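You operate a simulated robot arm through the tools that you are given. There is no shell and no other tool. Be economical: measure what you need, move in short steps, check, and stop when the job is done.

The job below is to be done with a simulated two-armed robot. You get a single attempt, and the scene is never put back.

TASK
Put two of the steel rings from the top of table seven on the top of stand seven. Then put the rag from the middle shelf of the oil rack on the upper shelf of the oil rack. Then put one of the label cartons from the top of table seven on the top of stand six. Then shut the right blue drawer. Then shut the left blue drawer. Then take the round pad and put it on the press seven low shelf. Then open the mixer tray, fetch the red brush from the top of table seven and stand it on the tray under the mixer, then shut the tray. Do these in the order given. Set down upright: label carton.

It is judged by the outcome, as a careful person would: the job done as asked, and still so three seconds after it is handed in. It fails if anything else is knocked over, pushed out of place, dropped, spilled or broken.

THE ROBOT
Two 7-joint arms with two-finger parallel grippers on one trunk, on a base that drives. Base frame: it is fixed to the floor where the robot stands at the start and does not move with it; the origin is under the middle of the robot, x ahead of it, y to its left, z up. Lengths are in mm, angles in rad, forces in N, time in s.
The left shoulder is at the start at [50, 177, 1179], the right one opposite. With the tool pointing down near the work surface each hand reaches from about 100 to 680 mm from the robot's upright axis, wherever it stands, measured 20 degrees to its own side. Places, roughly: brush [1000, 250, 1000]; label carton [2000, 0, 1000]; left blue drawer [1400, -200, 1000]; mixer tray [2600, 4500, 400]; press seven low shelf (15x29 cm) [1380, -1720, 860]; rag (8x11x4 cm) [10100, -1600, 800]; right blue drawer [1600, -300, 1000]; round pad (5x5x5 cm) [600, 300, 900]; steel ring (4x4x2 cm) [600, 400, 900]; top of stand seven [2000, 800, 700]; top of stand six [5400, 800, 700]; tray under the mixer [2600, 4500, 400]; upper shelf of the oil rack (81x16 cm) [10280, -1420, 1260]. Payload 3.43 kg a hand.
Tool frame (each hand has its own): the origin (TCP) lies between the finger pads and is the grasp point; the fingertips stand 34 mm ahead of it; z points along the fingers, y is the line along which they close. Largest opening 128 mm; finger width 24, thickness 12; the body of the gripper, 48 by 130 mm, starts 96 mm behind the TCP.
Orientation is that of the tool frame in the base frame, as a unit quaternion [x, y, z, w]. With the fingers straight down and closing along the base's y, the tool's x points along the base's -x, its y along +y and its z along -z.

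THE INTERFACE
- The arms move only by the tool step_arm. It takes "left_steps", "right_steps" or both (then of equal length, played together; a hand with none holds still); each is text: rows parted by semicolons, each of 7 numbers parted by spaces: the shift along the base's x, y, z in mm, then the turn, a rotation vector about the base's x, y, z in rad, then the opening, from 0 (shut) to 1 (fully open). In form: tx ty tz wx wy wz grip; .... A call has 1 to 8 rows; each row is the pose to reach, as a shift and turn from the pose commanded when the call began. Rows are played at 5 a second. More than 50 mm and 0.15 rad between two rows, or a gripper value outside its range, and nothing of the call is played. A pose out of reach is approached as far as the arm can. The call stops where the force on the tool passes 40 N (or 10 N more than at its start, if that is more) or the arm is blocked; 0.2 s more then pass. The fingers move at their own pace (about 108 mm/s each) and stop on an object; they squeeze with about 30 N. The grip force told is the motor's: it shows also when the fingers shut on nothing. Time passes only in rows, and 0.2 s behind the last, so rows that repeat a pose let the fingers close. The reply holds the time, the measured pose of the TCP, the force on the tool along the base axes, the opening and the grip force, in the units named above and with some noise, with the torque about the TCP (base axes, N m) and any sound that the robot's microphone picked up, and new pictures: "pictures" is both (left out), scene, wrist or none (wrist: the cameras of the hands that moved).
- Cameras (640 x 400 px; columns grow to the right, rows downward): "scene" is now at [154.3, 15.2, 1336.3]; the picture's right is [0.18, -0.98, 0.00], its down [-0.60, -0.11, -0.79] and it looks along [0.78, 0.14, -0.61] (base axes); focal length 248 px, centre (320, 200). "left" rides on the left gripper at [76, 11, -160] in its tool frame; the picture's right is [-0.15, 0.99, 0.00], its down [-0.88, -0.13, -0.46] and it looks along [-0.45, -0.07, 0.89] (tool axes); focal length 234 px, centre (320, 200). "right" rides on the right gripper at [76, -11, -160] in its tool frame; the picture's right is [0.15, 0.99, 0.00], its down [-0.88, 0.13, -0.46] and it looks along [-0.45, 0.07, 0.89] (tool axes); focal length 234 px, centre (320, 200). There is no depth. A picture from a camera that has moved, and an enlarged one, comes with that camera's place and axes in the base frame and with its lens.
- raise_lower(by): slides the trunk up (or, below 0, down) by that many mm; the arms and the scene camera ride with it, the base frame stays. It gives what a move gives, with no picture.
- drive_base(legs): drives the robot by 1 to 6 legs, each [ahead, turn to the left] in mm and rad, along the robot's own axes; the way and the turn of a leg run together, so that a leg with both is an arc; at most 1500 mm and 3.142 rad a leg. The arms and the cameras ride along, it lands a little off, and it stops where it bumps. It gives what a move gives, and a new picture of the scene camera.
- head_to(pan, tilt): turns the head with the scene camera to pan (to the left, within 1.396 rad either way) and tilt (down, from -0.506 to 1.204), counted from straight ahead of the robot. It gives what a move gives, and a new picture of the scene camera.
- enlarge(camera, box): a new picture of the part [left, top, right, bottom] of that camera's present view, enlarged. It takes no simulated time.
- finish_job(): hands the job in; it is judged then, once.

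Work in short steps. Places have to be worked out from the pictures, the camera data and where the tool is seen: move nearer, look again, correct. Check each grasp and each placing, and mend what went wrong. You have 483 turns and 360 pictures in all, those below and enlarged ones among them. Open the grippers and draw the arms clear of the work before you hand the job in, unless the task says otherwise; then end with one line.

The tools are called after ">>>" by a JSON object that holds its "fn" and its "kwargs". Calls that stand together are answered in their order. step_arm: Moves the arms, as the interface text tells. Its arguments: {"type":"object","properties":{"left_steps":{"type":"string"},"right_steps":{"type":"string"},"pictures":{"type":"string","enum":["both","scene","wrist","none"]}},"required":[]} The other tools are called the same way: raise_lower (by) slides the trunk up or down; drive_base (legs) drives the base; head_to (pan, tilt) turns the head that bears the scene camera; enlarge (camera, box) takes an enlarged picture of a part of a camera's view; finish_job () hands the job in.

At the start:

```text
time: 0.0
left_tool_pos: [362.5, 250.6, 1127.9]
left_tcp_rot: [0.0, 1.0, 0.0, 0.0]
left_ft_force: [-0.1, -0.3, -0.3]
left_wrist_torque: [-0.04, -0.03, 0.03]
left_gripper_width: 128.1
left_grasp_force: 0.0
right_tool_pos: [304.5, -12.3, 1193.3]
right_tcp_rot: [0.0, 1.0, 0.0, 0.0]
right_ft_force: [0.0, -0.6, -0.4]
right_wrist_torque: [0.0, 0.01, -0.01]
right_gripper_width: 127.8
right_grasp_force: 0.0
trunk travel left (down, up): [-350.0, 51.0]
robot x, y, heading: [2.0, -1.6, -0.002]
head pan, tilt: [0.18, 0.66]
```

scene: 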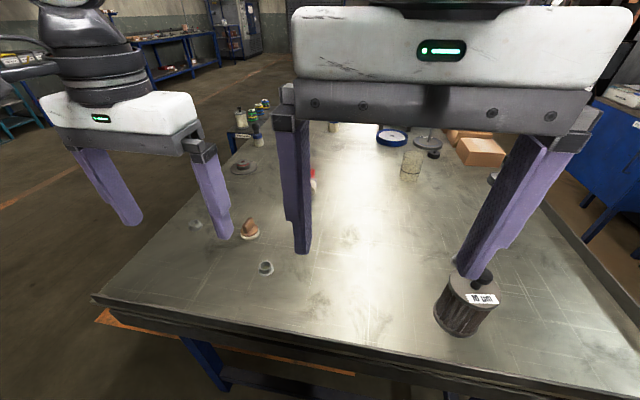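
right: 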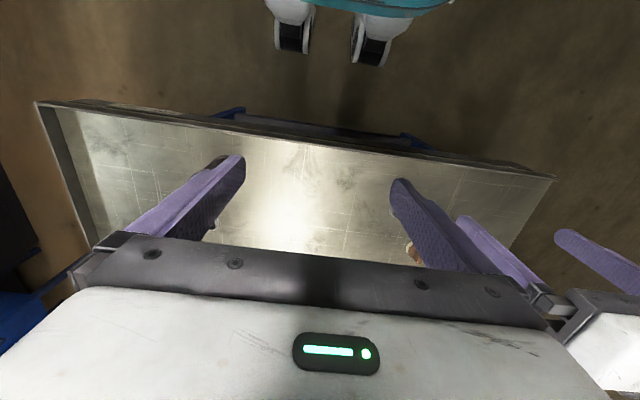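
left: 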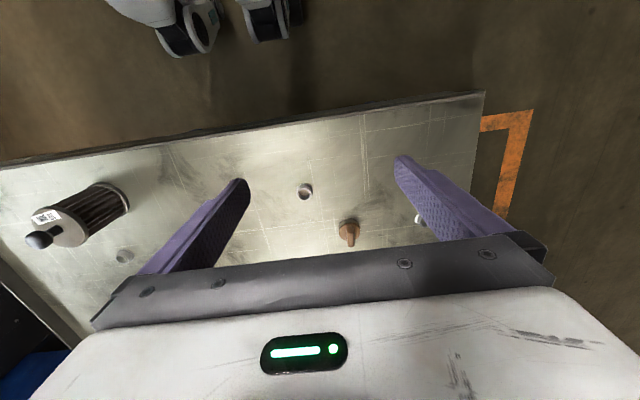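

The table is ahead with small objects on it; the hands block part of the view. I enlarge the scene view first to identify things.

>>> {"fn": "enlarge", "kwargs": {"camera": "scene", "box": [160, 80, 520, 305]}}

>>> {"fn": "head_to", "kwargs": {"pan": 0.0, "tilt": 0.3}}

```text
1.78 times, centred on (340, 192) of scene
camera zoom: at [154.3, 15.2, 1336.3], right [0.18, -0.98, 0.0], down [-0.6, -0.11, -0.79], along [0.78, 0.14, -0.61], focal length 440 px, centre (284, 213)
```

zoom: 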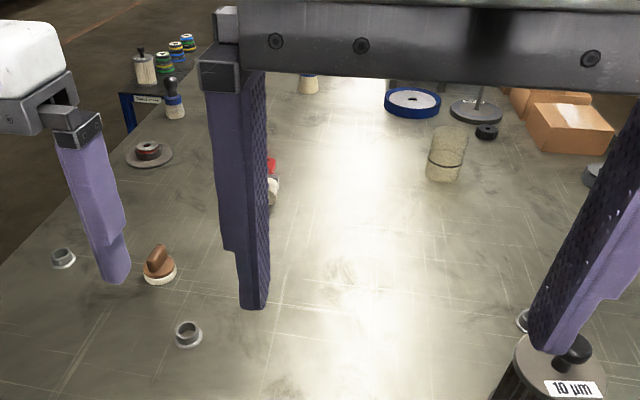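

```text
time: 0.8
left_tool_pos: [361.6, 250.1, 1127.8]
left_tcp_rot: [-0.001, 1.0, 0.0, 0.0]
left_ft_force: [-0.2, 0.1, -0.4]
left_wrist_torque: [-0.04, 0.0, 0.0]
left_gripper_width: 127.9
left_grasp_force: 0.1
right_tool_pos: [304.5, -12.0, 1193.9]
right_tcp_rot: [0.0, 1.0, 0.0, 0.0]
right_ft_force: [0.2, -0.4, 0.9]
right_wrist_torque: [-0.01, 0.01, 0.02]
right_gripper_width: 128.0
right_grasp_force: 0.0
trunk travel left (down, up): [-350.0, 51.0]
robot x, y, heading: [5.3, 0.9, 0.0]
head pan, tilt: [0.0, 0.3]
camera scene: at [162.6, -0.3, 1368.8], right [0.0, -1.0, 0.0], down [-0.3, 0.0, -0.96], along [0.96, 0.0, -0.3], focal length 248 px, centre (320, 200)
```

scene: 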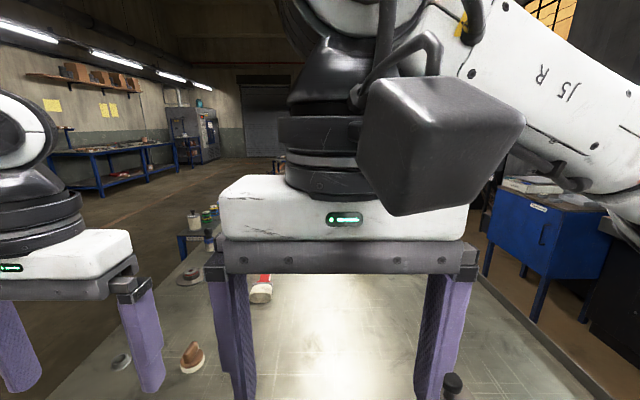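

The hand blocks the view. I move the right hand out to the right and back.

>>> {"fn": "step_arm", "kwargs": {"right_steps": "0 -50 0 0 0 0 1; 0 -100 0 0 0 0 1; 0 -150 0 0 0 0 1; 0 -200 0 0 0 0 1; 0 -250 0 0 0 0 1; -30 -290 0 0 0 0 1; -60 -330 0 0 0 0 1; -90 -360 0 0 0 0 1", "left_steps": "0 20 20 0 0 0 1; -20 40 40 0 0 0 1; -40 60 60 0 0 0 1; -60 80 80 0 0 0 1; -80 100 90 0 0 0 1; -100 120 90 0 0 0 1; -120 140 90 0 0 0 1; -130 160 90 0 0 0 1", "pictures": "scene"}}

>>> {"fn": "head_to", "kwargs": {"pan": 0.0, "tilt": 0.7}}

```text
time: 2.6
left_tool_pos: [231.1, 412.0, 1218.7]
left_tcp_rot: [0.001, 1.0, 0.0, -0.001]
left_ft_force: [0.2, 0.8, 0.0]
left_wrist_torque: [-0.01, 0.05, 0.03]
left_gripper_width: 128.2
left_grasp_force: 0.0
right_tool_pos: [246.5, -328.0, 1177.3]
right_tcp_rot: [-0.001, 1.0, 0.001, -0.001]
right_ft_force: [-0.1, -0.6, 0.2]
right_wrist_torque: [-0.02, -0.01, 0.02]
right_gripper_width: 128.0
right_grasp_force: 0.0
right hand out of reach, approached as far as the arm can: row 7, 8
trunk travel left (down, up): [-350.0, 51.0]
robot x, y, heading: [-1.2, 1.1, 0.003]
head pan, tilt: [0.0, 0.3]
camera scene: at [162.7, -0.3, 1368.9], right [0.0, -1.0, 0.0], down [-0.3, 0.0, -0.96], along [0.96, 0.0, -0.3], focal length 248 px, centre (320, 200)
```

scene: 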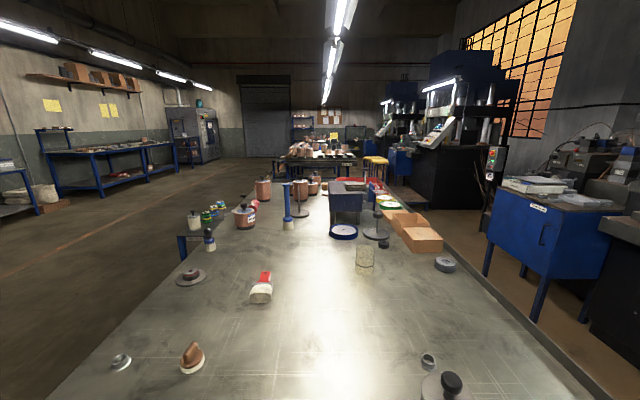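

```text
time: 3.5
left_tool_pos: [231.7, 410.5, 1219.2]
left_tcp_rot: [0.0, 1.0, 0.0, 0.0]
left_ft_force: [-0.4, 0.1, 0.0]
left_wrist_torque: [0.0, -0.01, 0.0]
left_gripper_width: 128.0
left_grasp_force: 0.0
right_tool_pos: [245.4, -329.4, 1177.7]
right_tcp_rot: [0.0, 1.0, 0.0, 0.0]
right_ft_force: [0.9, -0.2, 0.5]
right_wrist_torque: [0.01, 0.01, -0.02]
right_gripper_width: 127.9
right_grasp_force: 0.0
trunk travel left (down, up): [-350.0, 51.0]
robot x, y, heading: [-0.5, -3.0, -0.0]
head pan, tilt: [0.0, 0.7]
camera scene: at [154.1, -0.3, 1332.9], right [0.0, -1.0, 0.0], down [-0.64, 0.0, -0.77], along [0.77, 0.0, -0.64], focal length 248 px, centre (320, 200)
```

scene: 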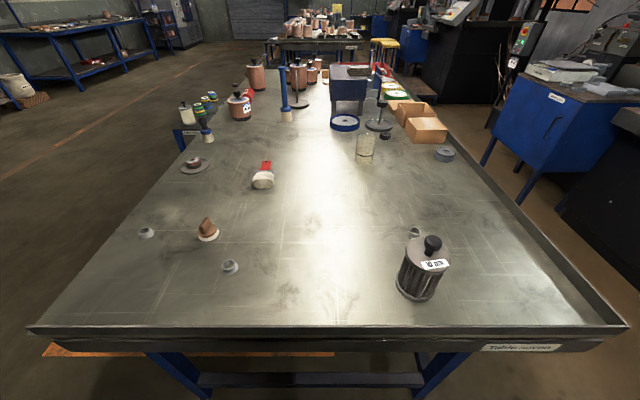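

Now the table is clear. I enlarge the far and near parts.

>>> {"fn": "enlarge", "kwargs": {"camera": "scene", "box": [160, 40, 480, 240]}}

>>> {"fn": "enlarge", "kwargs": {"camera": "scene", "box": [120, 120, 480, 345]}}

>>> {"fn": "enlarge", "kwargs": {"camera": "scene", "box": [440, 0, 640, 125]}}

```text
2.00 times, centred on (320, 140) of scene
camera zoom: at [154.1, -0.3, 1332.9], right [0.0, -1.0, 0.0], down [-0.64, 0.0, -0.77], along [0.77, 0.0, -0.64], focal length 496 px, centre (320, 320)
```

zoom: 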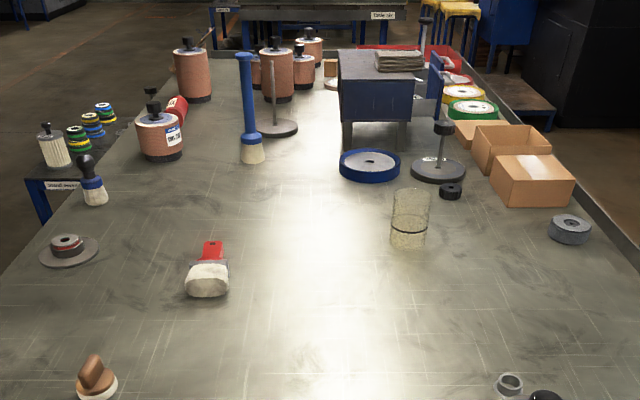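

```text
1.78 times, centred on (300, 232) of scene
camera zoom: at [154.1, -0.3, 1332.9], right [0.0, -1.0, 0.0], down [-0.64, 0.0, -0.77], along [0.77, 0.0, -0.64], focal length 440 px, centre (356, 142)
```

zoom: 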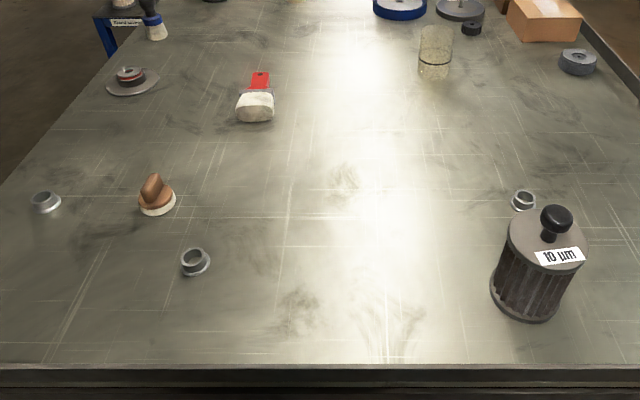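

```text
3.20 times, centred on (540, 62) of scene
camera zoom: at [154.1, -0.3, 1332.9], right [0.0, -1.0, 0.0], down [-0.64, 0.0, -0.77], along [0.77, 0.0, -0.64], focal length 793 px, centre (-384, 640)
```

zoom: 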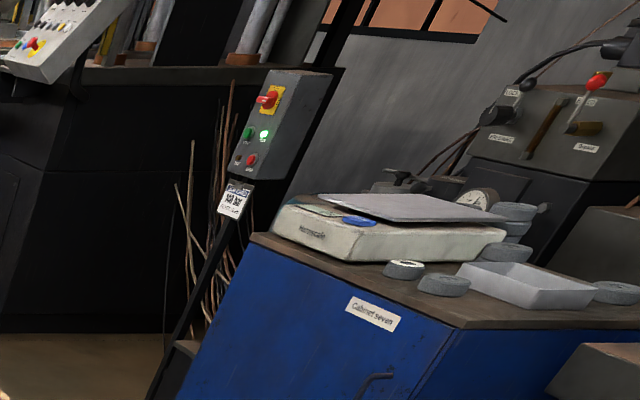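

Three steel rings: two on the left, one behind the filter on the right. The wooden-handled pad is the round pad. I'll shift the robot 250 mm to the left so both hands can take the two left rings together.

>>> {"fn": "drive_base", "kwargs": {"legs": [[-150, 0], [0, 1.5708], [250, 0], [0, -1.5708], [150, 0]]}}

```text
time: 15.1
left_tool_pos: [242.0, 641.8, 1218.3]
left_tcp_rot: [0.021, 1.0, 0.0, 0.0]
left_ft_force: [1.0, 0.5, -0.2]
left_wrist_torque: [-0.02, 0.04, -0.01]
left_gripper_width: 128.1
left_grasp_force: 0.1
right_tool_pos: [226.1, -97.2, 1177.7]
right_tcp_rot: [0.021, 1.0, 0.0, -0.001]
right_ft_force: [0.7, 0.1, -0.2]
right_wrist_torque: [0.03, 0.03, -0.02]
right_gripper_width: 127.7
right_grasp_force: 0.1
trunk travel left (down, up): [-350.0, 51.0]
robot x, y, heading: [-9.7, 239.6, -0.042]
head pan, tilt: [0.0, 0.7]
camera scene: at [148.0, 235.4, 1332.7], right [-0.04, -1.0, 0.0], down [-0.64, 0.03, -0.76], along [0.76, -0.03, -0.64], focal length 248 px, centre (320, 200)
```

scene: 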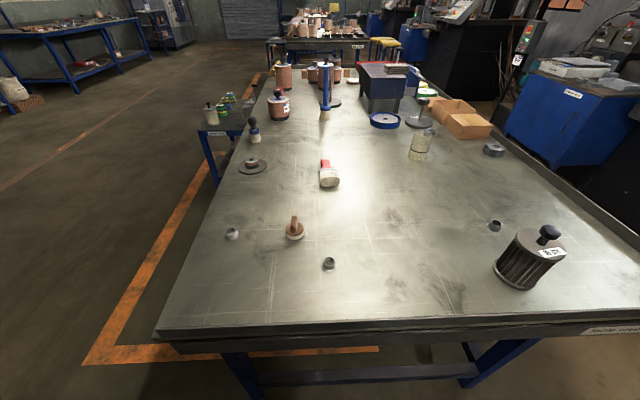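

Triangulated: ring 1 ≈ (483,203), ring 2 ≈ (581,443), table z ≈ 857. I move both hands toward them, staying high.

>>> {"fn": "step_arm", "kwargs": {"left_steps": "36 -21 -23 0 0 0 1; 72 -42 -46 0 0 0 1; 108 -63 -69 0 0 0 0.8; 144 -84 -92 0 0 0 0.7; 180 -106 -115 0 0 0 0.7; 216 -127 -138 0 0 0 0.7; 252 -148 -161 0 0 0 0.7; 288 -169 -185 0 0 0 0.7", "right_steps": "27 32 -19 0 0 0 1; 54 64 -38 0 0 0 1; 82 96 -56 0 0 0 0.8; 109 128 -75 0 0 0 0.7; 136 160 -94 0 0 0 0.7; 163 191 -112 0 0 0 0.7; 190 223 -131 0 0 0 0.7; 218 255 -150 0 0 0 0.7"}}

```text
time: 16.9
left_tool_pos: [533.0, 472.0, 1032.8]
left_tcp_rot: [0.021, 1.0, 0.0, 0.0]
left_ft_force: [-0.4, 0.2, -0.2]
left_wrist_torque: [-0.02, 0.02, -0.04]
left_gripper_width: 89.9
left_grasp_force: 0.0
right_tool_pos: [446.6, 158.8, 1028.5]
right_tcp_rot: [0.021, 1.0, 0.0, -0.002]
right_ft_force: [0.2, 1.0, 0.0]
right_wrist_torque: [-0.01, 0.07, 0.02]
right_gripper_width: 89.5
right_grasp_force: 0.0
trunk travel left (down, up): [-350.0, 51.0]
robot x, y, heading: [-5.8, 244.2, -0.043]
head pan, tilt: [0.0, 0.7]
camera scene: at [148.9, 236.5, 1332.5], right [-0.04, -1.0, 0.0], down [-0.65, 0.03, -0.76], along [0.76, -0.03, -0.65], focal length 248 px, centre (320, 200)
camera right: at [370.3, 151.2, 1189.1], right [-0.1, 0.99, 0.0], down [0.89, 0.09, 0.45], along [0.45, 0.05, -0.89], focal length 234 px, centre (320, 200)
camera left: at [458.0, 488.4, 1192.6], right [0.19, 0.98, 0.0], down [0.87, -0.17, 0.46], along [0.45, -0.09, -0.89], focal length 234 px, centre (320, 200)
```

scene: 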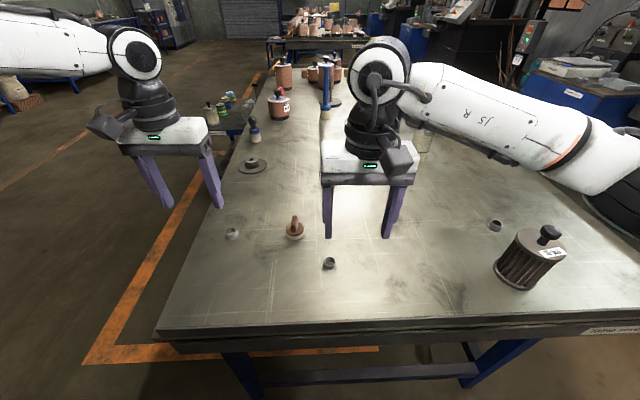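
right: 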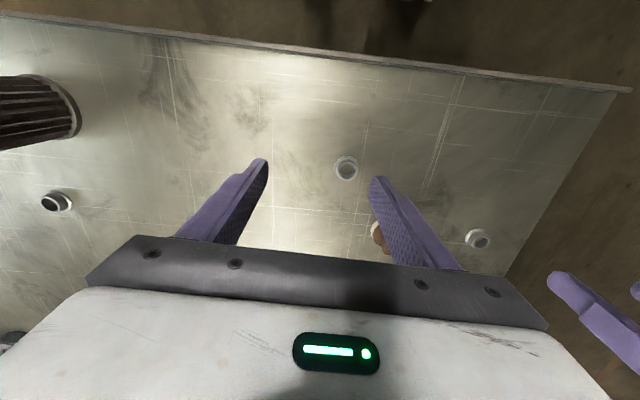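
left: 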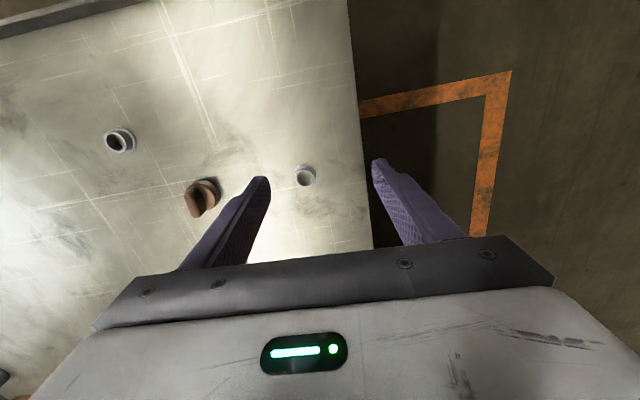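

The wrist views confirm ring 1 ≈ (480,202) and ring 2 ≈ (579,443). I centre above both and descend partly.

>>> {"fn": "step_arm", "kwargs": {"left_steps": "23 -15 -10 0 0 0 0.6; 46 -29 -20 0 0 0 0.6; 46 -29 -50 0 0 0 0.6; 46 -29 -90 0 0 0 0.6; 46 -29 -90 0 0 0 0.6", "right_steps": "16 22 -10 0 0 0 0.6; 33 43 -20 0 0 0 0.6; 33 43 -50 0 0 0 0.6; 33 43 -86 0 0 0 0.6; 33 43 -86 0 0 0 0.6"}}

```text
time: 18.1
left_tool_pos: [549.0, 464.5, 954.2]
left_tcp_rot: [0.022, 1.0, 0.0, 0.001]
left_ft_force: [0.0, 0.1, -0.2]
left_wrist_torque: [0.01, 0.01, 0.01]
left_gripper_width: 76.7
left_grasp_force: 0.1
left hand out of reach, approached as far as the arm can: row 2, 3, 4, 5
right_tool_pos: [476.7, 202.3, 940.6]
right_tcp_rot: [0.02, 1.0, 0.0, 0.0]
right_ft_force: [-0.5, 0.7, 0.4]
right_wrist_torque: [0.0, 0.01, 0.02]
right_gripper_width: 76.9
right_grasp_force: 0.1
trunk travel left (down, up): [-350.0, 51.0]
robot x, y, heading: [-6.0, 244.5, -0.042]
head pan, tilt: [0.0, 0.7]
camera scene: at [147.1, 235.4, 1332.8], right [-0.04, -1.0, 0.0], down [-0.64, 0.03, -0.77], along [0.76, -0.03, -0.64], focal length 248 px, centre (320, 200)
camera right: at [399.4, 195.1, 1100.7], right [-0.1, 0.99, 0.0], down [0.89, 0.09, 0.46], along [0.45, 0.05, -0.89], focal length 234 px, centre (320, 200)
camera left: at [473.0, 480.1, 1113.9], right [0.19, 0.98, 0.0], down [0.87, -0.17, 0.46], along [0.45, -0.09, -0.89], focal length 234 px, centre (320, 200)
```

scene: 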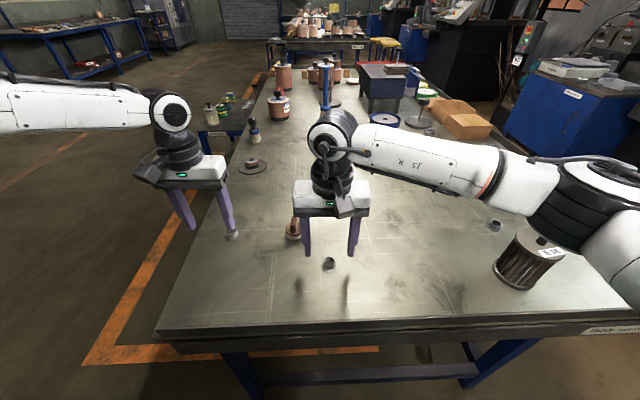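
right: 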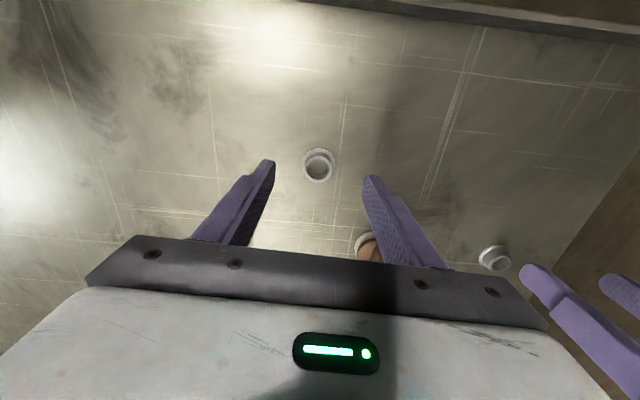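
left: 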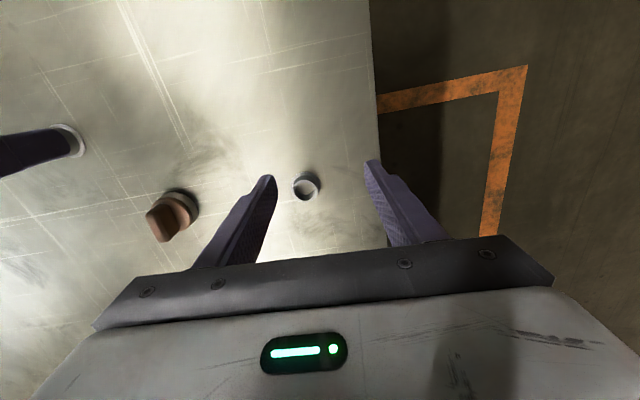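

Ring 1 is exactly under the right hand; the left one is just out of reach. I descend the right hand to about z 897 and grip ring 1.

>>> {"fn": "step_arm", "kwargs": {"right_steps": "1 0 -25 0 0 0 0.6; 1 0 -44 0 0 0 0.6; 1 0 -44 0 0 0 0.1; 1 0 -44 0 0 0 0.1; 1 0 -44 0 0 0 0.1", "pictures": "wrist"}}

```text
time: 19.3
left_tool_pos: [547.9, 466.2, 954.5]
left_tcp_rot: [0.02, 1.0, -0.001, 0.001]
left_ft_force: [-0.6, -0.2, -0.6]
left_wrist_torque: [-0.01, -0.02, -0.03]
left_gripper_width: 76.9
left_grasp_force: 0.0
right_tool_pos: [477.0, 202.2, 897.1]
right_tcp_rot: [0.021, 1.0, 0.001, 0.0]
right_ft_force: [1.0, 1.0, 2.5]
right_wrist_torque: [0.02, -0.07, 0.02]
right_gripper_width: 27.4
right_grasp_force: 30.5
trunk travel left (down, up): [-350.0, 51.0]
robot x, y, heading: [-3.8, 242.3, -0.043]
head pan, tilt: [0.0, 0.7]
camera right: at [400.0, 194.7, 1057.3], right [-0.1, 0.99, 0.0], down [0.89, 0.09, 0.46], along [0.45, 0.05, -0.89], focal length 234 px, centre (320, 200)
```

right: 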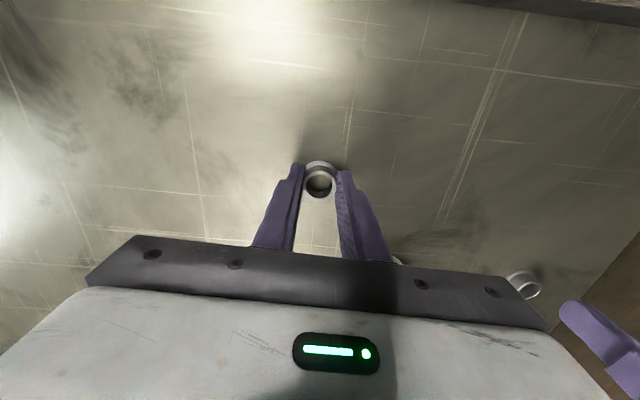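

Ring 1 gripped (27 mm neck). I lift it and check.

>>> {"fn": "step_arm", "kwargs": {"right_steps": "0 0 40 0 0 0 0.1; 0 0 80 0 0 0 0.1; 0 0 120 0 0 0 0.1", "pictures": "wrist"}}

>>> {"fn": "drive_base", "kwargs": {"legs": [[50, 0.08]]}}

```text
time: 20.1
left_tool_pos: [548.7, 465.8, 954.6]
left_tcp_rot: [0.021, 1.0, 0.0, 0.0]
left_ft_force: [0.7, -1.1, -0.1]
left_wrist_torque: [0.01, 0.0, -0.03]
left_gripper_width: 77.0
left_grasp_force: 0.0
right_tool_pos: [478.3, 201.8, 1017.7]
right_tcp_rot: [0.021, 1.0, 0.0, 0.0]
right_ft_force: [0.3, -0.5, 0.0]
right_wrist_torque: [0.01, 0.0, -0.01]
right_gripper_width: 27.0
right_grasp_force: 29.7
trunk travel left (down, up): [-350.0, 51.0]
robot x, y, heading: [-8.1, 244.1, -0.048]
head pan, tilt: [0.0, 0.7]
camera right: at [401.8, 193.8, 1178.6], right [-0.1, 0.99, 0.0], down [0.89, 0.09, 0.45], along [0.45, 0.05, -0.89], focal length 234 px, centre (320, 200)
```

right: 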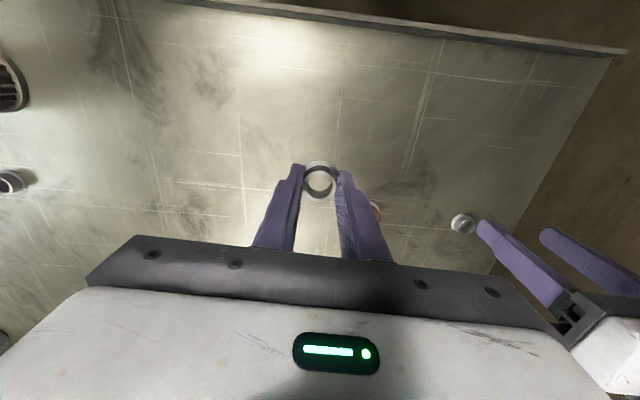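

```text
time: 21.0
left_tool_pos: [581.0, 507.8, 954.1]
left_tcp_rot: [-0.017, 1.0, -0.001, 0.0]
left_ft_force: [-0.1, 0.4, 0.2]
left_wrist_torque: [-0.01, 0.04, -0.01]
left_gripper_width: 77.0
left_grasp_force: 0.1
right_tool_pos: [530.9, 238.9, 1018.3]
right_tcp_rot: [-0.019, 1.0, 0.0, 0.0]
right_ft_force: [-1.0, 0.2, 0.4]
right_wrist_torque: [-0.02, 0.05, -0.05]
right_gripper_width: 27.0
right_grasp_force: 30.3
trunk travel left (down, up): [-350.0, 51.0]
robot x, y, heading: [40.3, 242.4, 0.039]
head pan, tilt: [0.0, 0.7]
camera scene: at [198.1, 247.9, 1332.6], right [0.04, -1.0, 0.0], down [-0.64, -0.02, -0.76], along [0.76, 0.03, -0.65], focal length 248 px, centre (320, 200)
```

scene: 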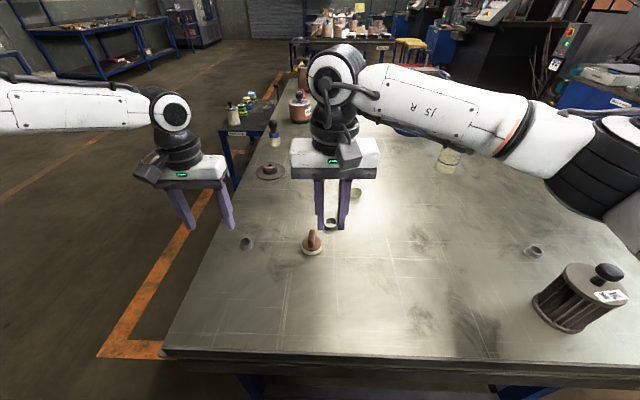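

Ring 1 is held well. I now move the left hand above ring 2 at (579,443) and look.

>>> {"fn": "step_arm", "kwargs": {"left_steps": "-1 -33 0 0 0 0 0.6; -2 -65 0 0 0 0 0.6; -2 -65 -15 0 0 0 0.6; -2 -65 -15 0 0 0 0.6", "pictures": "wrist"}}

```text
time: 22.0
left_tool_pos: [550.5, 466.1, 951.9]
left_tcp_rot: [-0.018, 1.0, 0.0, 0.002]
left_ft_force: [0.7, -0.2, -0.6]
left_wrist_torque: [0.02, -0.03, 0.01]
left_gripper_width: 76.8
left_grasp_force: 0.1
left hand out of reach, approached as far as the arm can: row 1, 2, 3, 4
right_tool_pos: [530.6, 238.9, 1018.0]
right_tcp_rot: [-0.018, 1.0, 0.0, -0.001]
right_ft_force: [0.2, 0.2, 0.0]
right_wrist_torque: [-0.01, -0.03, 0.0]
right_gripper_width: 27.4
right_grasp_force: 30.1
trunk travel left (down, up): [-350.0, 51.0]
robot x, y, heading: [45.2, 242.4, 0.039]
head pan, tilt: [0.0, 0.7]
camera left: at [472.6, 474.4, 1111.4], right [0.11, 0.99, 0.0], down [0.88, -0.1, 0.46], along [0.46, -0.05, -0.89], focal length 234 px, centre (320, 200)
```

left: 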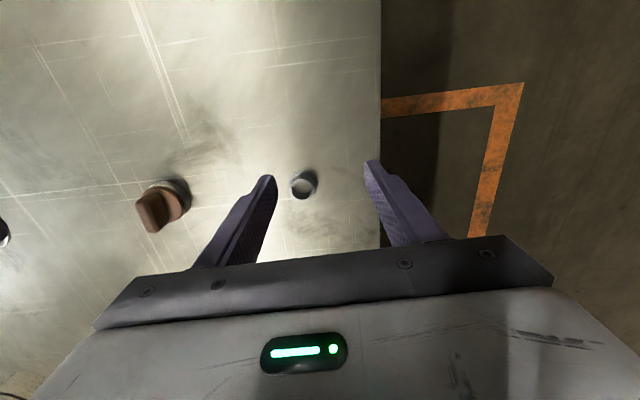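

The left hand stalls at y≈466 though it should reach. I pull it back first, move across, then extend again.

>>> {"fn": "step_arm", "kwargs": {"left_steps": "-40 0 30 0 0 0 0.6; -80 0 60 0 0 0 0.6; -90 -30 60 0 0 0 0.6; -90 -60 60 0 0 0 0.6; -50 -60 50 0 0 0 0.6; -10 -50 40 0 0 0 0.6; 20 -30 20 0 0 0 0.6; 20 -30 20 0 0 0 0.6", "pictures": "wrist"}}

```text
time: 23.8
left_tool_pos: [549.0, 455.1, 976.2]
left_tcp_rot: [-0.017, 1.0, -0.001, 0.002]
left_ft_force: [-0.3, -0.6, -0.1]
left_wrist_torque: [0.0, 0.03, 0.01]
left_gripper_width: 76.9
left_grasp_force: 0.1
left hand out of reach, approached as far as the arm can: row 6, 7, 8
right_tool_pos: [530.9, 239.2, 1016.7]
right_tcp_rot: [-0.018, 1.0, 0.0, -0.001]
right_ft_force: [0.7, -1.1, 0.1]
right_wrist_torque: [0.03, 0.02, 0.01]
right_gripper_width: 27.3
right_grasp_force: 29.4
trunk travel left (down, up): [-350.0, 51.0]
robot x, y, heading: [43.0, 242.1, 0.039]
head pan, tilt: [0.0, 0.7]
camera left: at [472.3, 464.2, 1136.1], right [0.11, 0.99, 0.0], down [0.88, -0.1, 0.46], along [0.46, -0.05, -0.89], focal length 234 px, centre (320, 200)
```

left: 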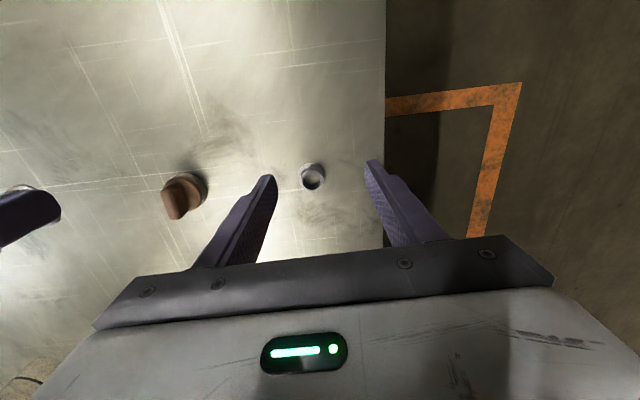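

The commanded pose likely keeps the unreachable target, so my offsets were off. I shift from that estimated commanded pose (~(631,392,947)) to above the ring.

>>> {"fn": "step_arm", "kwargs": {"left_steps": "-30 30 0 0 0 0 0.6; -52 51 0 0 0 0 0.6; -52 51 0 0 0 0 0.6", "pictures": "wrist"}}

```text
time: 24.6
left_tool_pos: [497.8, 506.6, 976.5]
left_tcp_rot: [-0.018, 1.0, 0.0, 0.0]
left_ft_force: [-0.6, -0.3, -0.5]
left_wrist_torque: [0.02, -0.04, -0.01]
left_gripper_width: 76.7
left_grasp_force: 0.0
right_tool_pos: [529.9, 238.7, 1017.8]
right_tcp_rot: [-0.018, 1.0, -0.001, -0.001]
right_ft_force: [-0.2, 0.0, 0.2]
right_wrist_torque: [0.01, 0.03, -0.01]
right_gripper_width: 27.1
right_grasp_force: 30.4
trunk travel left (down, up): [-350.0, 51.0]
robot x, y, heading: [46.7, 240.5, 0.035]
head pan, tilt: [0.0, 0.7]
camera left: at [421.2, 515.2, 1136.0], right [0.11, 0.99, 0.0], down [0.88, -0.1, 0.46], along [0.45, -0.05, -0.89], focal length 234 px, centre (320, 200)
```

left: 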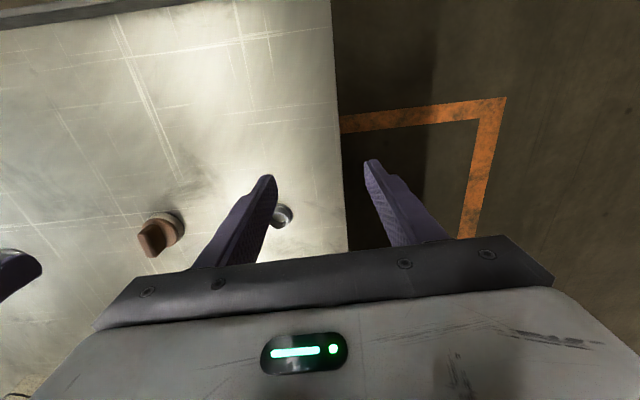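

The offsets are in fact from the measured pose, so this is a genuine reach limit. I drive 55 mm further forward.

>>> {"fn": "drive_base", "kwargs": {"legs": [[55, 0]]}}

```text
time: 25.6
left_tool_pos: [552.5, 509.1, 976.5]
left_tcp_rot: [-0.018, 1.0, 0.0, -0.001]
left_ft_force: [0.0, -0.1, -0.7]
left_wrist_torque: [0.01, 0.05, -0.01]
left_gripper_width: 76.7
left_grasp_force: 0.1
right_tool_pos: [584.4, 240.8, 1016.5]
right_tcp_rot: [-0.018, 1.0, 0.001, -0.001]
right_ft_force: [0.0, 0.1, -1.0]
right_wrist_torque: [0.01, 0.05, 0.03]
right_gripper_width: 26.7
right_grasp_force: 29.8
trunk travel left (down, up): [-350.0, 51.0]
robot x, y, heading: [98.4, 242.7, 0.039]
head pan, tilt: [0.0, 0.7]
camera scene: at [252.2, 249.4, 1332.6], right [0.04, -1.0, 0.0], down [-0.64, -0.02, -0.76], along [0.76, 0.03, -0.65], focal length 248 px, centre (320, 200)
```

scene: 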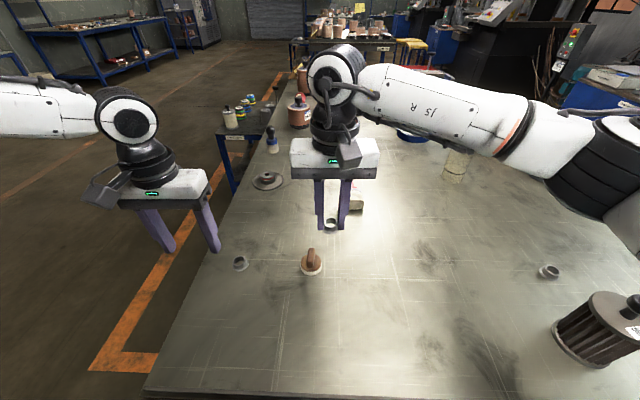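

I move the left hand above ring 2 and down to z≈930.

>>> {"fn": "step_arm", "kwargs": {"left_steps": "10 -33 0 0 0 0 0.6; 26 -66 0 0 0 0 0.6; 26 -66 -40 0 0 0 0.6; 26 -66 -40 0 0 0 0.6", "pictures": "wrist"}}

```text
time: 26.6
left_tool_pos: [577.0, 443.9, 939.0]
left_tcp_rot: [-0.017, 1.0, -0.001, 0.001]
left_ft_force: [0.1, 0.8, -0.1]
left_wrist_torque: [0.01, -0.04, -0.01]
left_gripper_width: 77.0
left_grasp_force: 0.1
left hand out of reach, approached as far as the arm can: row 3, 4
right_tool_pos: [584.4, 241.2, 1017.5]
right_tcp_rot: [-0.019, 1.0, 0.0, -0.001]
right_ft_force: [-0.2, -0.8, -0.1]
right_wrist_torque: [0.0, 0.02, -0.01]
right_gripper_width: 26.7
right_grasp_force: 30.0
trunk travel left (down, up): [-350.0, 51.0]
robot x, y, heading: [96.4, 244.5, 0.033]
head pan, tilt: [0.0, 0.7]
camera left: at [500.6, 454.4, 1098.3], right [0.11, 0.99, 0.0], down [0.88, -0.1, 0.46], along [0.46, -0.05, -0.89], focal length 234 px, centre (320, 200)
```

left: 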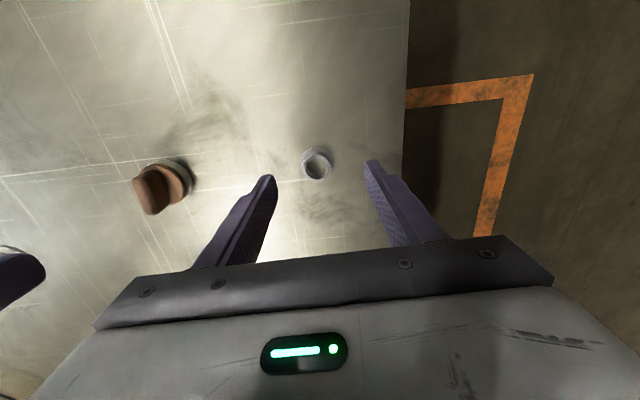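

Ring 2 is centred; the arm lacks downward reach, so I lower the trunk by 40 mm, which brings the hand to grasp height.

>>> {"fn": "raise_lower", "kwargs": {"by": -41}}

>>> {"fn": "step_arm", "kwargs": {"left_steps": "0 0 0 0 0 0 0.1; 0 0 0 0 0 0 0.1; 0 0 0 0 0 0 0.1; 0 0 0 0 0 0 0.1", "pictures": "wrist"}}

```text
time: 27.4
left_tool_pos: [576.7, 444.9, 898.4]
left_tcp_rot: [-0.017, 1.0, -0.001, 0.001]
left_ft_force: [-1.0, -0.1, -0.3]
left_wrist_torque: [-0.01, -0.03, -0.03]
left_gripper_width: 76.5
left_grasp_force: 0.0
right_tool_pos: [584.6, 240.6, 976.8]
right_tcp_rot: [-0.019, 1.0, 0.001, -0.001]
right_ft_force: [-0.4, 0.1, -0.1]
right_wrist_torque: [0.0, -0.03, -0.03]
right_gripper_width: 27.0
right_grasp_force: 30.1
trunk travel left (down, up): [-309.0, 92.0]
robot x, y, heading: [99.0, 244.7, 0.038]
head pan, tilt: [0.0, 0.7]
```

```text
time: 28.4
left_tool_pos: [577.7, 445.0, 896.8]
left_tcp_rot: [-0.018, 1.0, -0.001, 0.002]
left_ft_force: [0.2, 0.4, -0.1]
left_wrist_torque: [-0.01, 0.02, 0.03]
left_gripper_width: 27.4
left_grasp_force: 30.8
right_tool_pos: [585.1, 241.1, 975.8]
right_tcp_rot: [-0.018, 1.0, 0.0, -0.001]
right_ft_force: [-0.6, -0.3, -0.6]
right_wrist_torque: [0.02, 0.01, 0.01]
right_gripper_width: 27.1
right_grasp_force: 29.9
trunk travel left (down, up): [-309.0, 92.0]
robot x, y, heading: [94.7, 245.9, 0.037]
head pan, tilt: [0.0, 0.7]
camera left: at [500.5, 454.6, 1057.5], right [0.11, 0.99, 0.0], down [0.88, -0.1, 0.46], along [0.46, -0.05, -0.89], focal length 234 px, centre (320, 200)
```

left: 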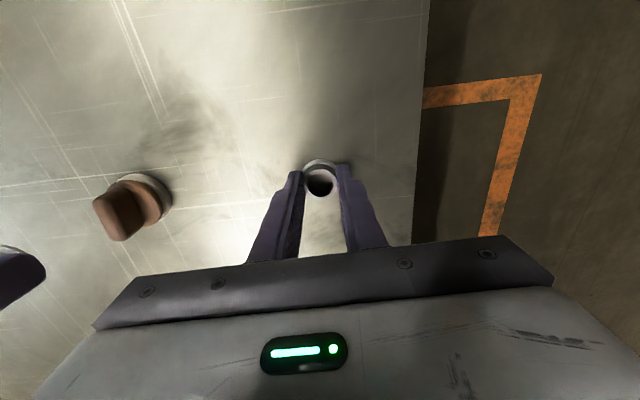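

Ring 2 is gripped. I raise the trunk and bring both hands back, then look at the stand.

>>> {"fn": "raise_lower", "kwargs": {"by": 90}}

>>> {"fn": "step_arm", "kwargs": {"left_steps": "-30 0 25 0 0 0 0.1; -70 0 50 0 0 0 0.1; -110 0 75 0 0 0 0.1; -150 0 90 0 0 0 0.1; -190 10 100 0 0 0 0.1; -220 20 110 0 0 0 0.1; -250 30 110 0 0 0 0.1", "right_steps": "-45 0 0 0 0 0 0.1; -90 -10 10 0 0 0 0.1; -130 -30 20 0 0 0 0.1; -160 -60 30 0 0 0 0.1; -190 -90 30 0 0 0 0.1; -220 -120 30 0 0 0 0.1; -240 -160 30 0 0 0 0.1", "pictures": "none"}}

>>> {"fn": "head_to", "kwargs": {"pan": 0.3, "tilt": 0.45}}

```text
time: 29.6
left_tool_pos: [577.8, 445.2, 987.8]
left_tcp_rot: [-0.018, 1.0, -0.001, 0.001]
left_ft_force: [-0.4, 0.1, 0.5]
left_wrist_torque: [0.0, 0.01, -0.01]
left_gripper_width: 27.0
left_grasp_force: 30.1
right_tool_pos: [584.5, 241.3, 1067.0]
right_tcp_rot: [-0.018, 1.0, 0.0, -0.001]
right_ft_force: [0.8, 0.3, -0.2]
right_wrist_torque: [-0.01, 0.05, 0.0]
right_gripper_width: 27.0
right_grasp_force: 29.7
trunk travel left (down, up): [-399.0, 2.0]
robot x, y, heading: [98.5, 244.7, 0.039]
head pan, tilt: [0.0, 0.7]
```

```text
time: 31.2
left_tool_pos: [335.9, 473.7, 1101.5]
left_tcp_rot: [-0.017, 1.0, -0.001, 0.001]
left_ft_force: [-0.2, -1.3, -1.0]
left_wrist_torque: [0.02, 0.0, 0.0]
left_gripper_width: 27.1
left_grasp_force: 30.1
left hand out of reach, approached as far as the arm can: row 7
right_tool_pos: [344.6, 81.3, 1093.8]
right_tcp_rot: [-0.018, 1.0, 0.0, 0.0]
right_ft_force: [-0.1, 0.2, 0.5]
right_wrist_torque: [0.02, 0.01, 0.0]
right_gripper_width: 26.8
right_grasp_force: 30.0
trunk travel left (down, up): [-399.0, 2.0]
robot x, y, heading: [99.9, 244.9, 0.034]
head pan, tilt: [0.0, 0.7]
```

```text
time: 32.0
left_tool_pos: [336.4, 474.4, 1103.4]
left_tcp_rot: [-0.018, 1.0, -0.001, 0.001]
left_ft_force: [-0.5, -0.4, -0.8]
left_wrist_torque: [0.02, 0.02, -0.02]
left_gripper_width: 27.2
left_grasp_force: 29.8
right_tool_pos: [346.1, 83.7, 1094.7]
right_tcp_rot: [-0.018, 1.0, 0.0, -0.001]
right_ft_force: [-0.7, -0.4, -0.4]
right_wrist_torque: [0.0, -0.01, -0.01]
right_gripper_width: 26.9
right_grasp_force: 29.8
trunk travel left (down, up): [-399.0, 2.0]
robot x, y, heading: [95.7, 243.2, 0.037]
head pan, tilt: [0.3, 0.45]
camera scene: at [253.0, 276.5, 1403.9], right [0.33, -0.94, 0.0], down [-0.41, -0.14, -0.9], along [0.85, 0.3, -0.44], focal length 248 px, centre (320, 200)
```

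scene: 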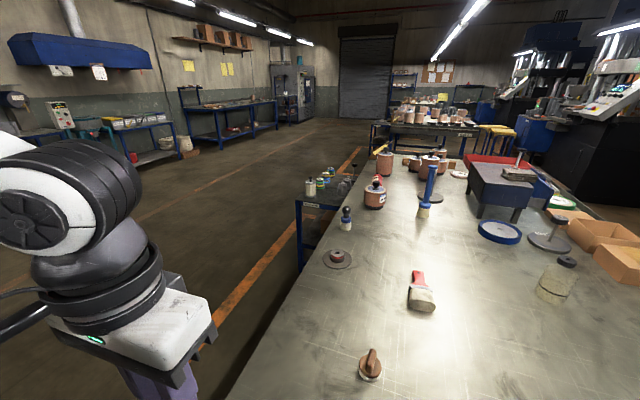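

>>> {"fn": "enlarge", "kwargs": {"camera": "scene", "box": [280, 120, 440, 220]}}

>>> {"fn": "enlarge", "kwargs": {"camera": "scene", "box": [400, 120, 640, 270]}}

```text
4.00 times, centred on (360, 170) of scene
camera zoom: at [253.0, 276.5, 1403.9], right [0.33, -0.94, 0.0], down [-0.41, -0.14, -0.9], along [0.85, 0.3, -0.44], focal length 991 px, centre (160, 320)
```

zoom: 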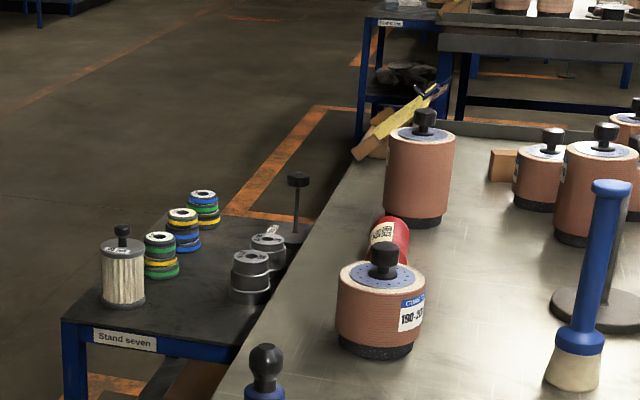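

```text
2.67 times, centred on (520, 195) of scene
camera zoom: at [253.0, 276.5, 1403.9], right [0.33, -0.94, 0.0], down [-0.41, -0.14, -0.9], along [0.85, 0.3, -0.44], focal length 661 px, centre (-213, 213)
```

zoom: 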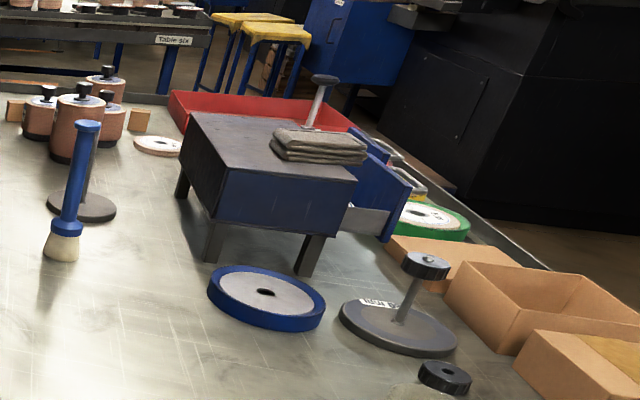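

Stand seven lies left of the table around x 1550–2110, y 520–910, with free room in its front middle. I back off and drive around the table's left corner to near it.

>>> {"fn": "drive_base", "kwargs": {"legs": [[-250, 0], [0, 1.134], [777, 0], [0, -1.171], [900, 0]]}}

>>> {"fn": "head_to", "kwargs": {"pan": -0.3, "tilt": 0.75}}

```text
time: 47.8
left_tool_pos: [1342.5, 1109.6, 1102.5]
left_tcp_rot: [0.022, 1.0, 0.0, 0.002]
left_ft_force: [0.6, 0.1, 0.0]
left_wrist_torque: [0.01, 0.01, 0.01]
left_gripper_width: 27.2
left_grasp_force: 30.2
right_tool_pos: [1319.4, 719.6, 1093.9]
right_tcp_rot: [0.022, 1.0, 0.0, -0.001]
right_ft_force: [-0.4, -0.4, -0.4]
right_wrist_torque: [0.02, 0.01, -0.03]
right_gripper_width: 25.4
right_grasp_force: 29.9
trunk travel left (down, up): [-399.0, 2.0]
robot x, y, heading: [1085.8, 899.6, -0.047]
head pan, tilt: [0.3, 0.45]
camera scene: at [1243.0, 919.8, 1403.9], right [0.25, -0.97, 0.0], down [-0.42, -0.11, -0.9], along [0.87, 0.23, -0.44], focal length 248 px, centre (320, 200)
```

scene: 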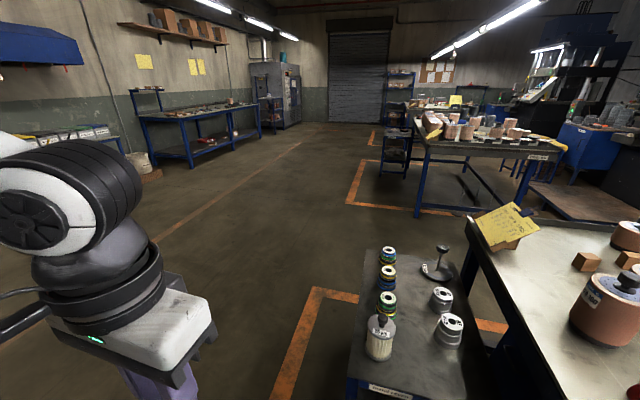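

```text
time: 48.8
left_tool_pos: [1342.4, 1109.7, 1102.1]
left_tcp_rot: [0.022, 1.0, -0.001, 0.001]
left_ft_force: [-0.2, 1.2, -0.3]
left_wrist_torque: [-0.04, -0.03, 0.01]
left_gripper_width: 27.0
left_grasp_force: 30.0
right_tool_pos: [1319.8, 719.5, 1094.3]
right_tcp_rot: [0.022, 1.0, 0.0, -0.001]
right_ft_force: [0.4, 0.1, -0.5]
right_wrist_torque: [0.03, 0.01, -0.01]
right_gripper_width: 25.2
right_grasp_force: 30.5
trunk travel left (down, up): [-399.0, 2.0]
robot x, y, heading: [1084.9, 896.3, -0.041]
head pan, tilt: [-0.3, 0.75]
camera scene: at [1231.8, 868.6, 1377.6], right [-0.34, -0.94, 0.0], down [-0.64, 0.23, -0.73], along [0.69, -0.25, -0.68], focal length 248 px, centre (320, 200)
```

scene: 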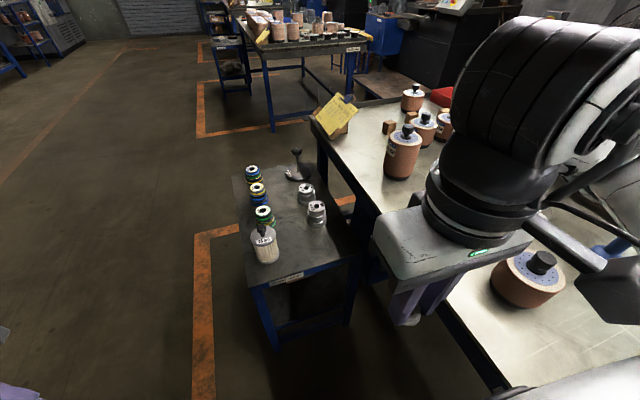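

The stand top is at z≈640 with front edge x≈1660 and free room around (1730,620–820). I drive closer and turn to face it.

>>> {"fn": "drive_base", "kwargs": {"legs": [[0, 0.3], [180, 0], [0, -0.62]]}}

>>> {"fn": "raise_lower", "kwargs": {"by": -230}}

>>> {"fn": "head_to", "kwargs": {"pan": 0.0, "tilt": 0.8}}

```text
time: 53.0
left_tool_pos: [1568.8, 1061.9, 1103.1]
left_tcp_rot: [0.184, 0.983, -0.001, 0.0]
left_ft_force: [-0.3, 0.7, 0.1]
left_wrist_torque: [0.01, 0.0, 0.0]
left_gripper_width: 27.3
left_grasp_force: 30.2
right_tool_pos: [1423.3, 699.1, 1093.7]
right_tcp_rot: [0.183, 0.983, 0.0, -0.001]
right_ft_force: [-1.0, -0.5, 0.4]
right_wrist_torque: [0.03, 0.01, -0.02]
right_gripper_width: 25.3
right_grasp_force: 29.8
trunk travel left (down, up): [-399.0, 2.0]
robot x, y, heading: [1260.5, 946.7, -0.366]
head pan, tilt: [-0.3, 0.75]
camera scene: at [1388.1, 868.1, 1377.5], right [-0.62, -0.78, 0.0], down [-0.54, 0.42, -0.73], along [0.57, -0.45, -0.68], focal length 248 px, centre (320, 200)
```

scene: 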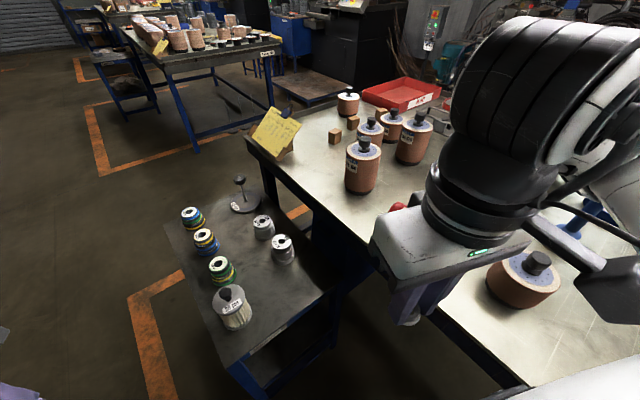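

```text
time: 55.4
left_tool_pos: [1569.6, 1077.9, 874.1]
left_tcp_rot: [0.183, 0.983, -0.014, 0.005]
left_ft_force: [-0.2, -0.5, -0.2]
left_wrist_torque: [0.05, 0.01, 0.0]
left_gripper_width: 27.3
left_grasp_force: 29.7
right_tool_pos: [1428.0, 713.3, 885.8]
right_tcp_rot: [0.181, 0.983, -0.015, 0.024]
right_ft_force: [0.0, 0.2, 0.1]
right_wrist_torque: [-0.01, 0.01, -0.01]
right_gripper_width: 25.1
right_grasp_force: 29.9
trunk travel left (down, up): [-169.0, 232.0]
robot x, y, heading: [1256.6, 948.5, -0.368]
head pan, tilt: [-0.3, 0.75]
```

```text
time: 56.2
left_tool_pos: [1569.5, 1077.8, 873.6]
left_tcp_rot: [0.184, 0.983, -0.015, 0.004]
left_ft_force: [-0.2, 0.7, 0.4]
left_wrist_torque: [0.01, 0.01, 0.0]
left_gripper_width: 27.3
left_grasp_force: 29.7
right_tool_pos: [1429.4, 715.6, 882.6]
right_tcp_rot: [0.182, 0.983, -0.016, 0.022]
right_ft_force: [0.5, 0.1, 0.4]
right_wrist_torque: [0.01, 0.02, 0.01]
right_gripper_width: 25.1
right_grasp_force: 30.3
trunk travel left (down, up): [-169.0, 232.0]
robot x, y, heading: [1256.8, 944.8, -0.367]
head pan, tilt: [0.0, 0.799]
camera scene: at [1397.7, 914.7, 1148.7], right [-0.36, -0.93, 0.03], down [-0.67, 0.24, -0.7], along [0.65, -0.27, -0.71], focal length 248 px, centre (320, 200)
```

scene: 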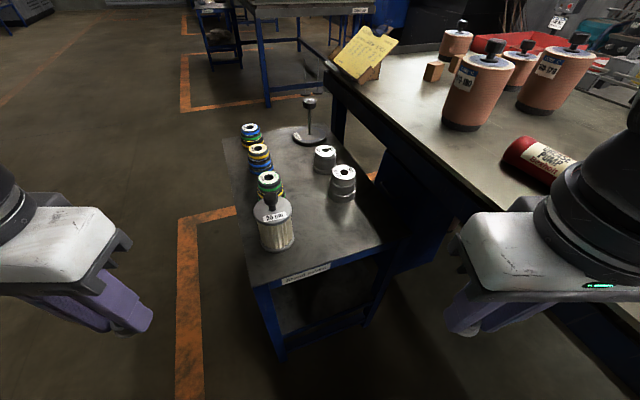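

The base tilted slightly: the right elbow probably pressed on the table. I raise the trunk back and check.

>>> {"fn": "raise_lower", "kwargs": {"by": 110}}

>>> {"fn": "head_to", "kwargs": {"pan": -0.7, "tilt": 0.8}}

```text
time: 57.6
left_tool_pos: [1570.0, 1062.0, 983.1]
left_tcp_rot: [0.184, 0.983, -0.001, 0.001]
left_ft_force: [0.9, -0.6, 0.4]
left_wrist_torque: [0.03, 0.01, 0.03]
left_gripper_width: 27.4
left_grasp_force: 30.1
right_tool_pos: [1423.7, 699.2, 973.6]
right_tcp_rot: [0.183, 0.983, 0.0, 0.0]
right_ft_force: [-0.7, -0.2, 0.3]
right_wrist_torque: [-0.01, -0.01, -0.01]
right_gripper_width: 25.4
right_grasp_force: 29.7
trunk travel left (down, up): [-279.0, 122.0]
robot x, y, heading: [1259.0, 940.4, -0.369]
head pan, tilt: [0.0, 0.799]
```

```text
time: 58.7
left_tool_pos: [1569.5, 1063.9, 983.6]
left_tcp_rot: [0.184, 0.983, -0.001, 0.0]
left_ft_force: [0.5, 0.2, -0.3]
left_wrist_torque: [-0.01, 0.01, -0.02]
left_gripper_width: 27.3
left_grasp_force: 29.8
right_tool_pos: [1422.8, 699.5, 974.6]
right_tcp_rot: [0.183, 0.983, 0.0, -0.001]
right_ft_force: [-0.2, 0.9, -0.5]
right_wrist_torque: [-0.02, 0.0, -0.01]
right_gripper_width: 26.6
right_grasp_force: 29.6
trunk travel left (down, up): [-279.0, 122.0]
robot x, y, heading: [1256.2, 944.7, -0.367]
head pan, tilt: [-0.7, 0.799]
camera scene: at [1362.0, 849.1, 1253.6], right [-0.88, -0.48, 0.0], down [-0.35, 0.63, -0.7], along [0.34, -0.61, -0.72], focal length 248 px, centre (320, 200)
```

scene: 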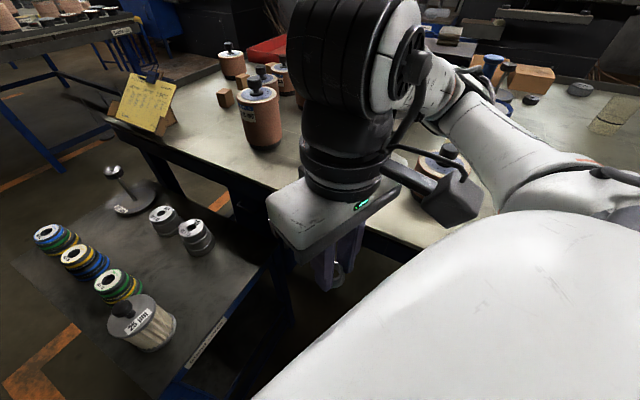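

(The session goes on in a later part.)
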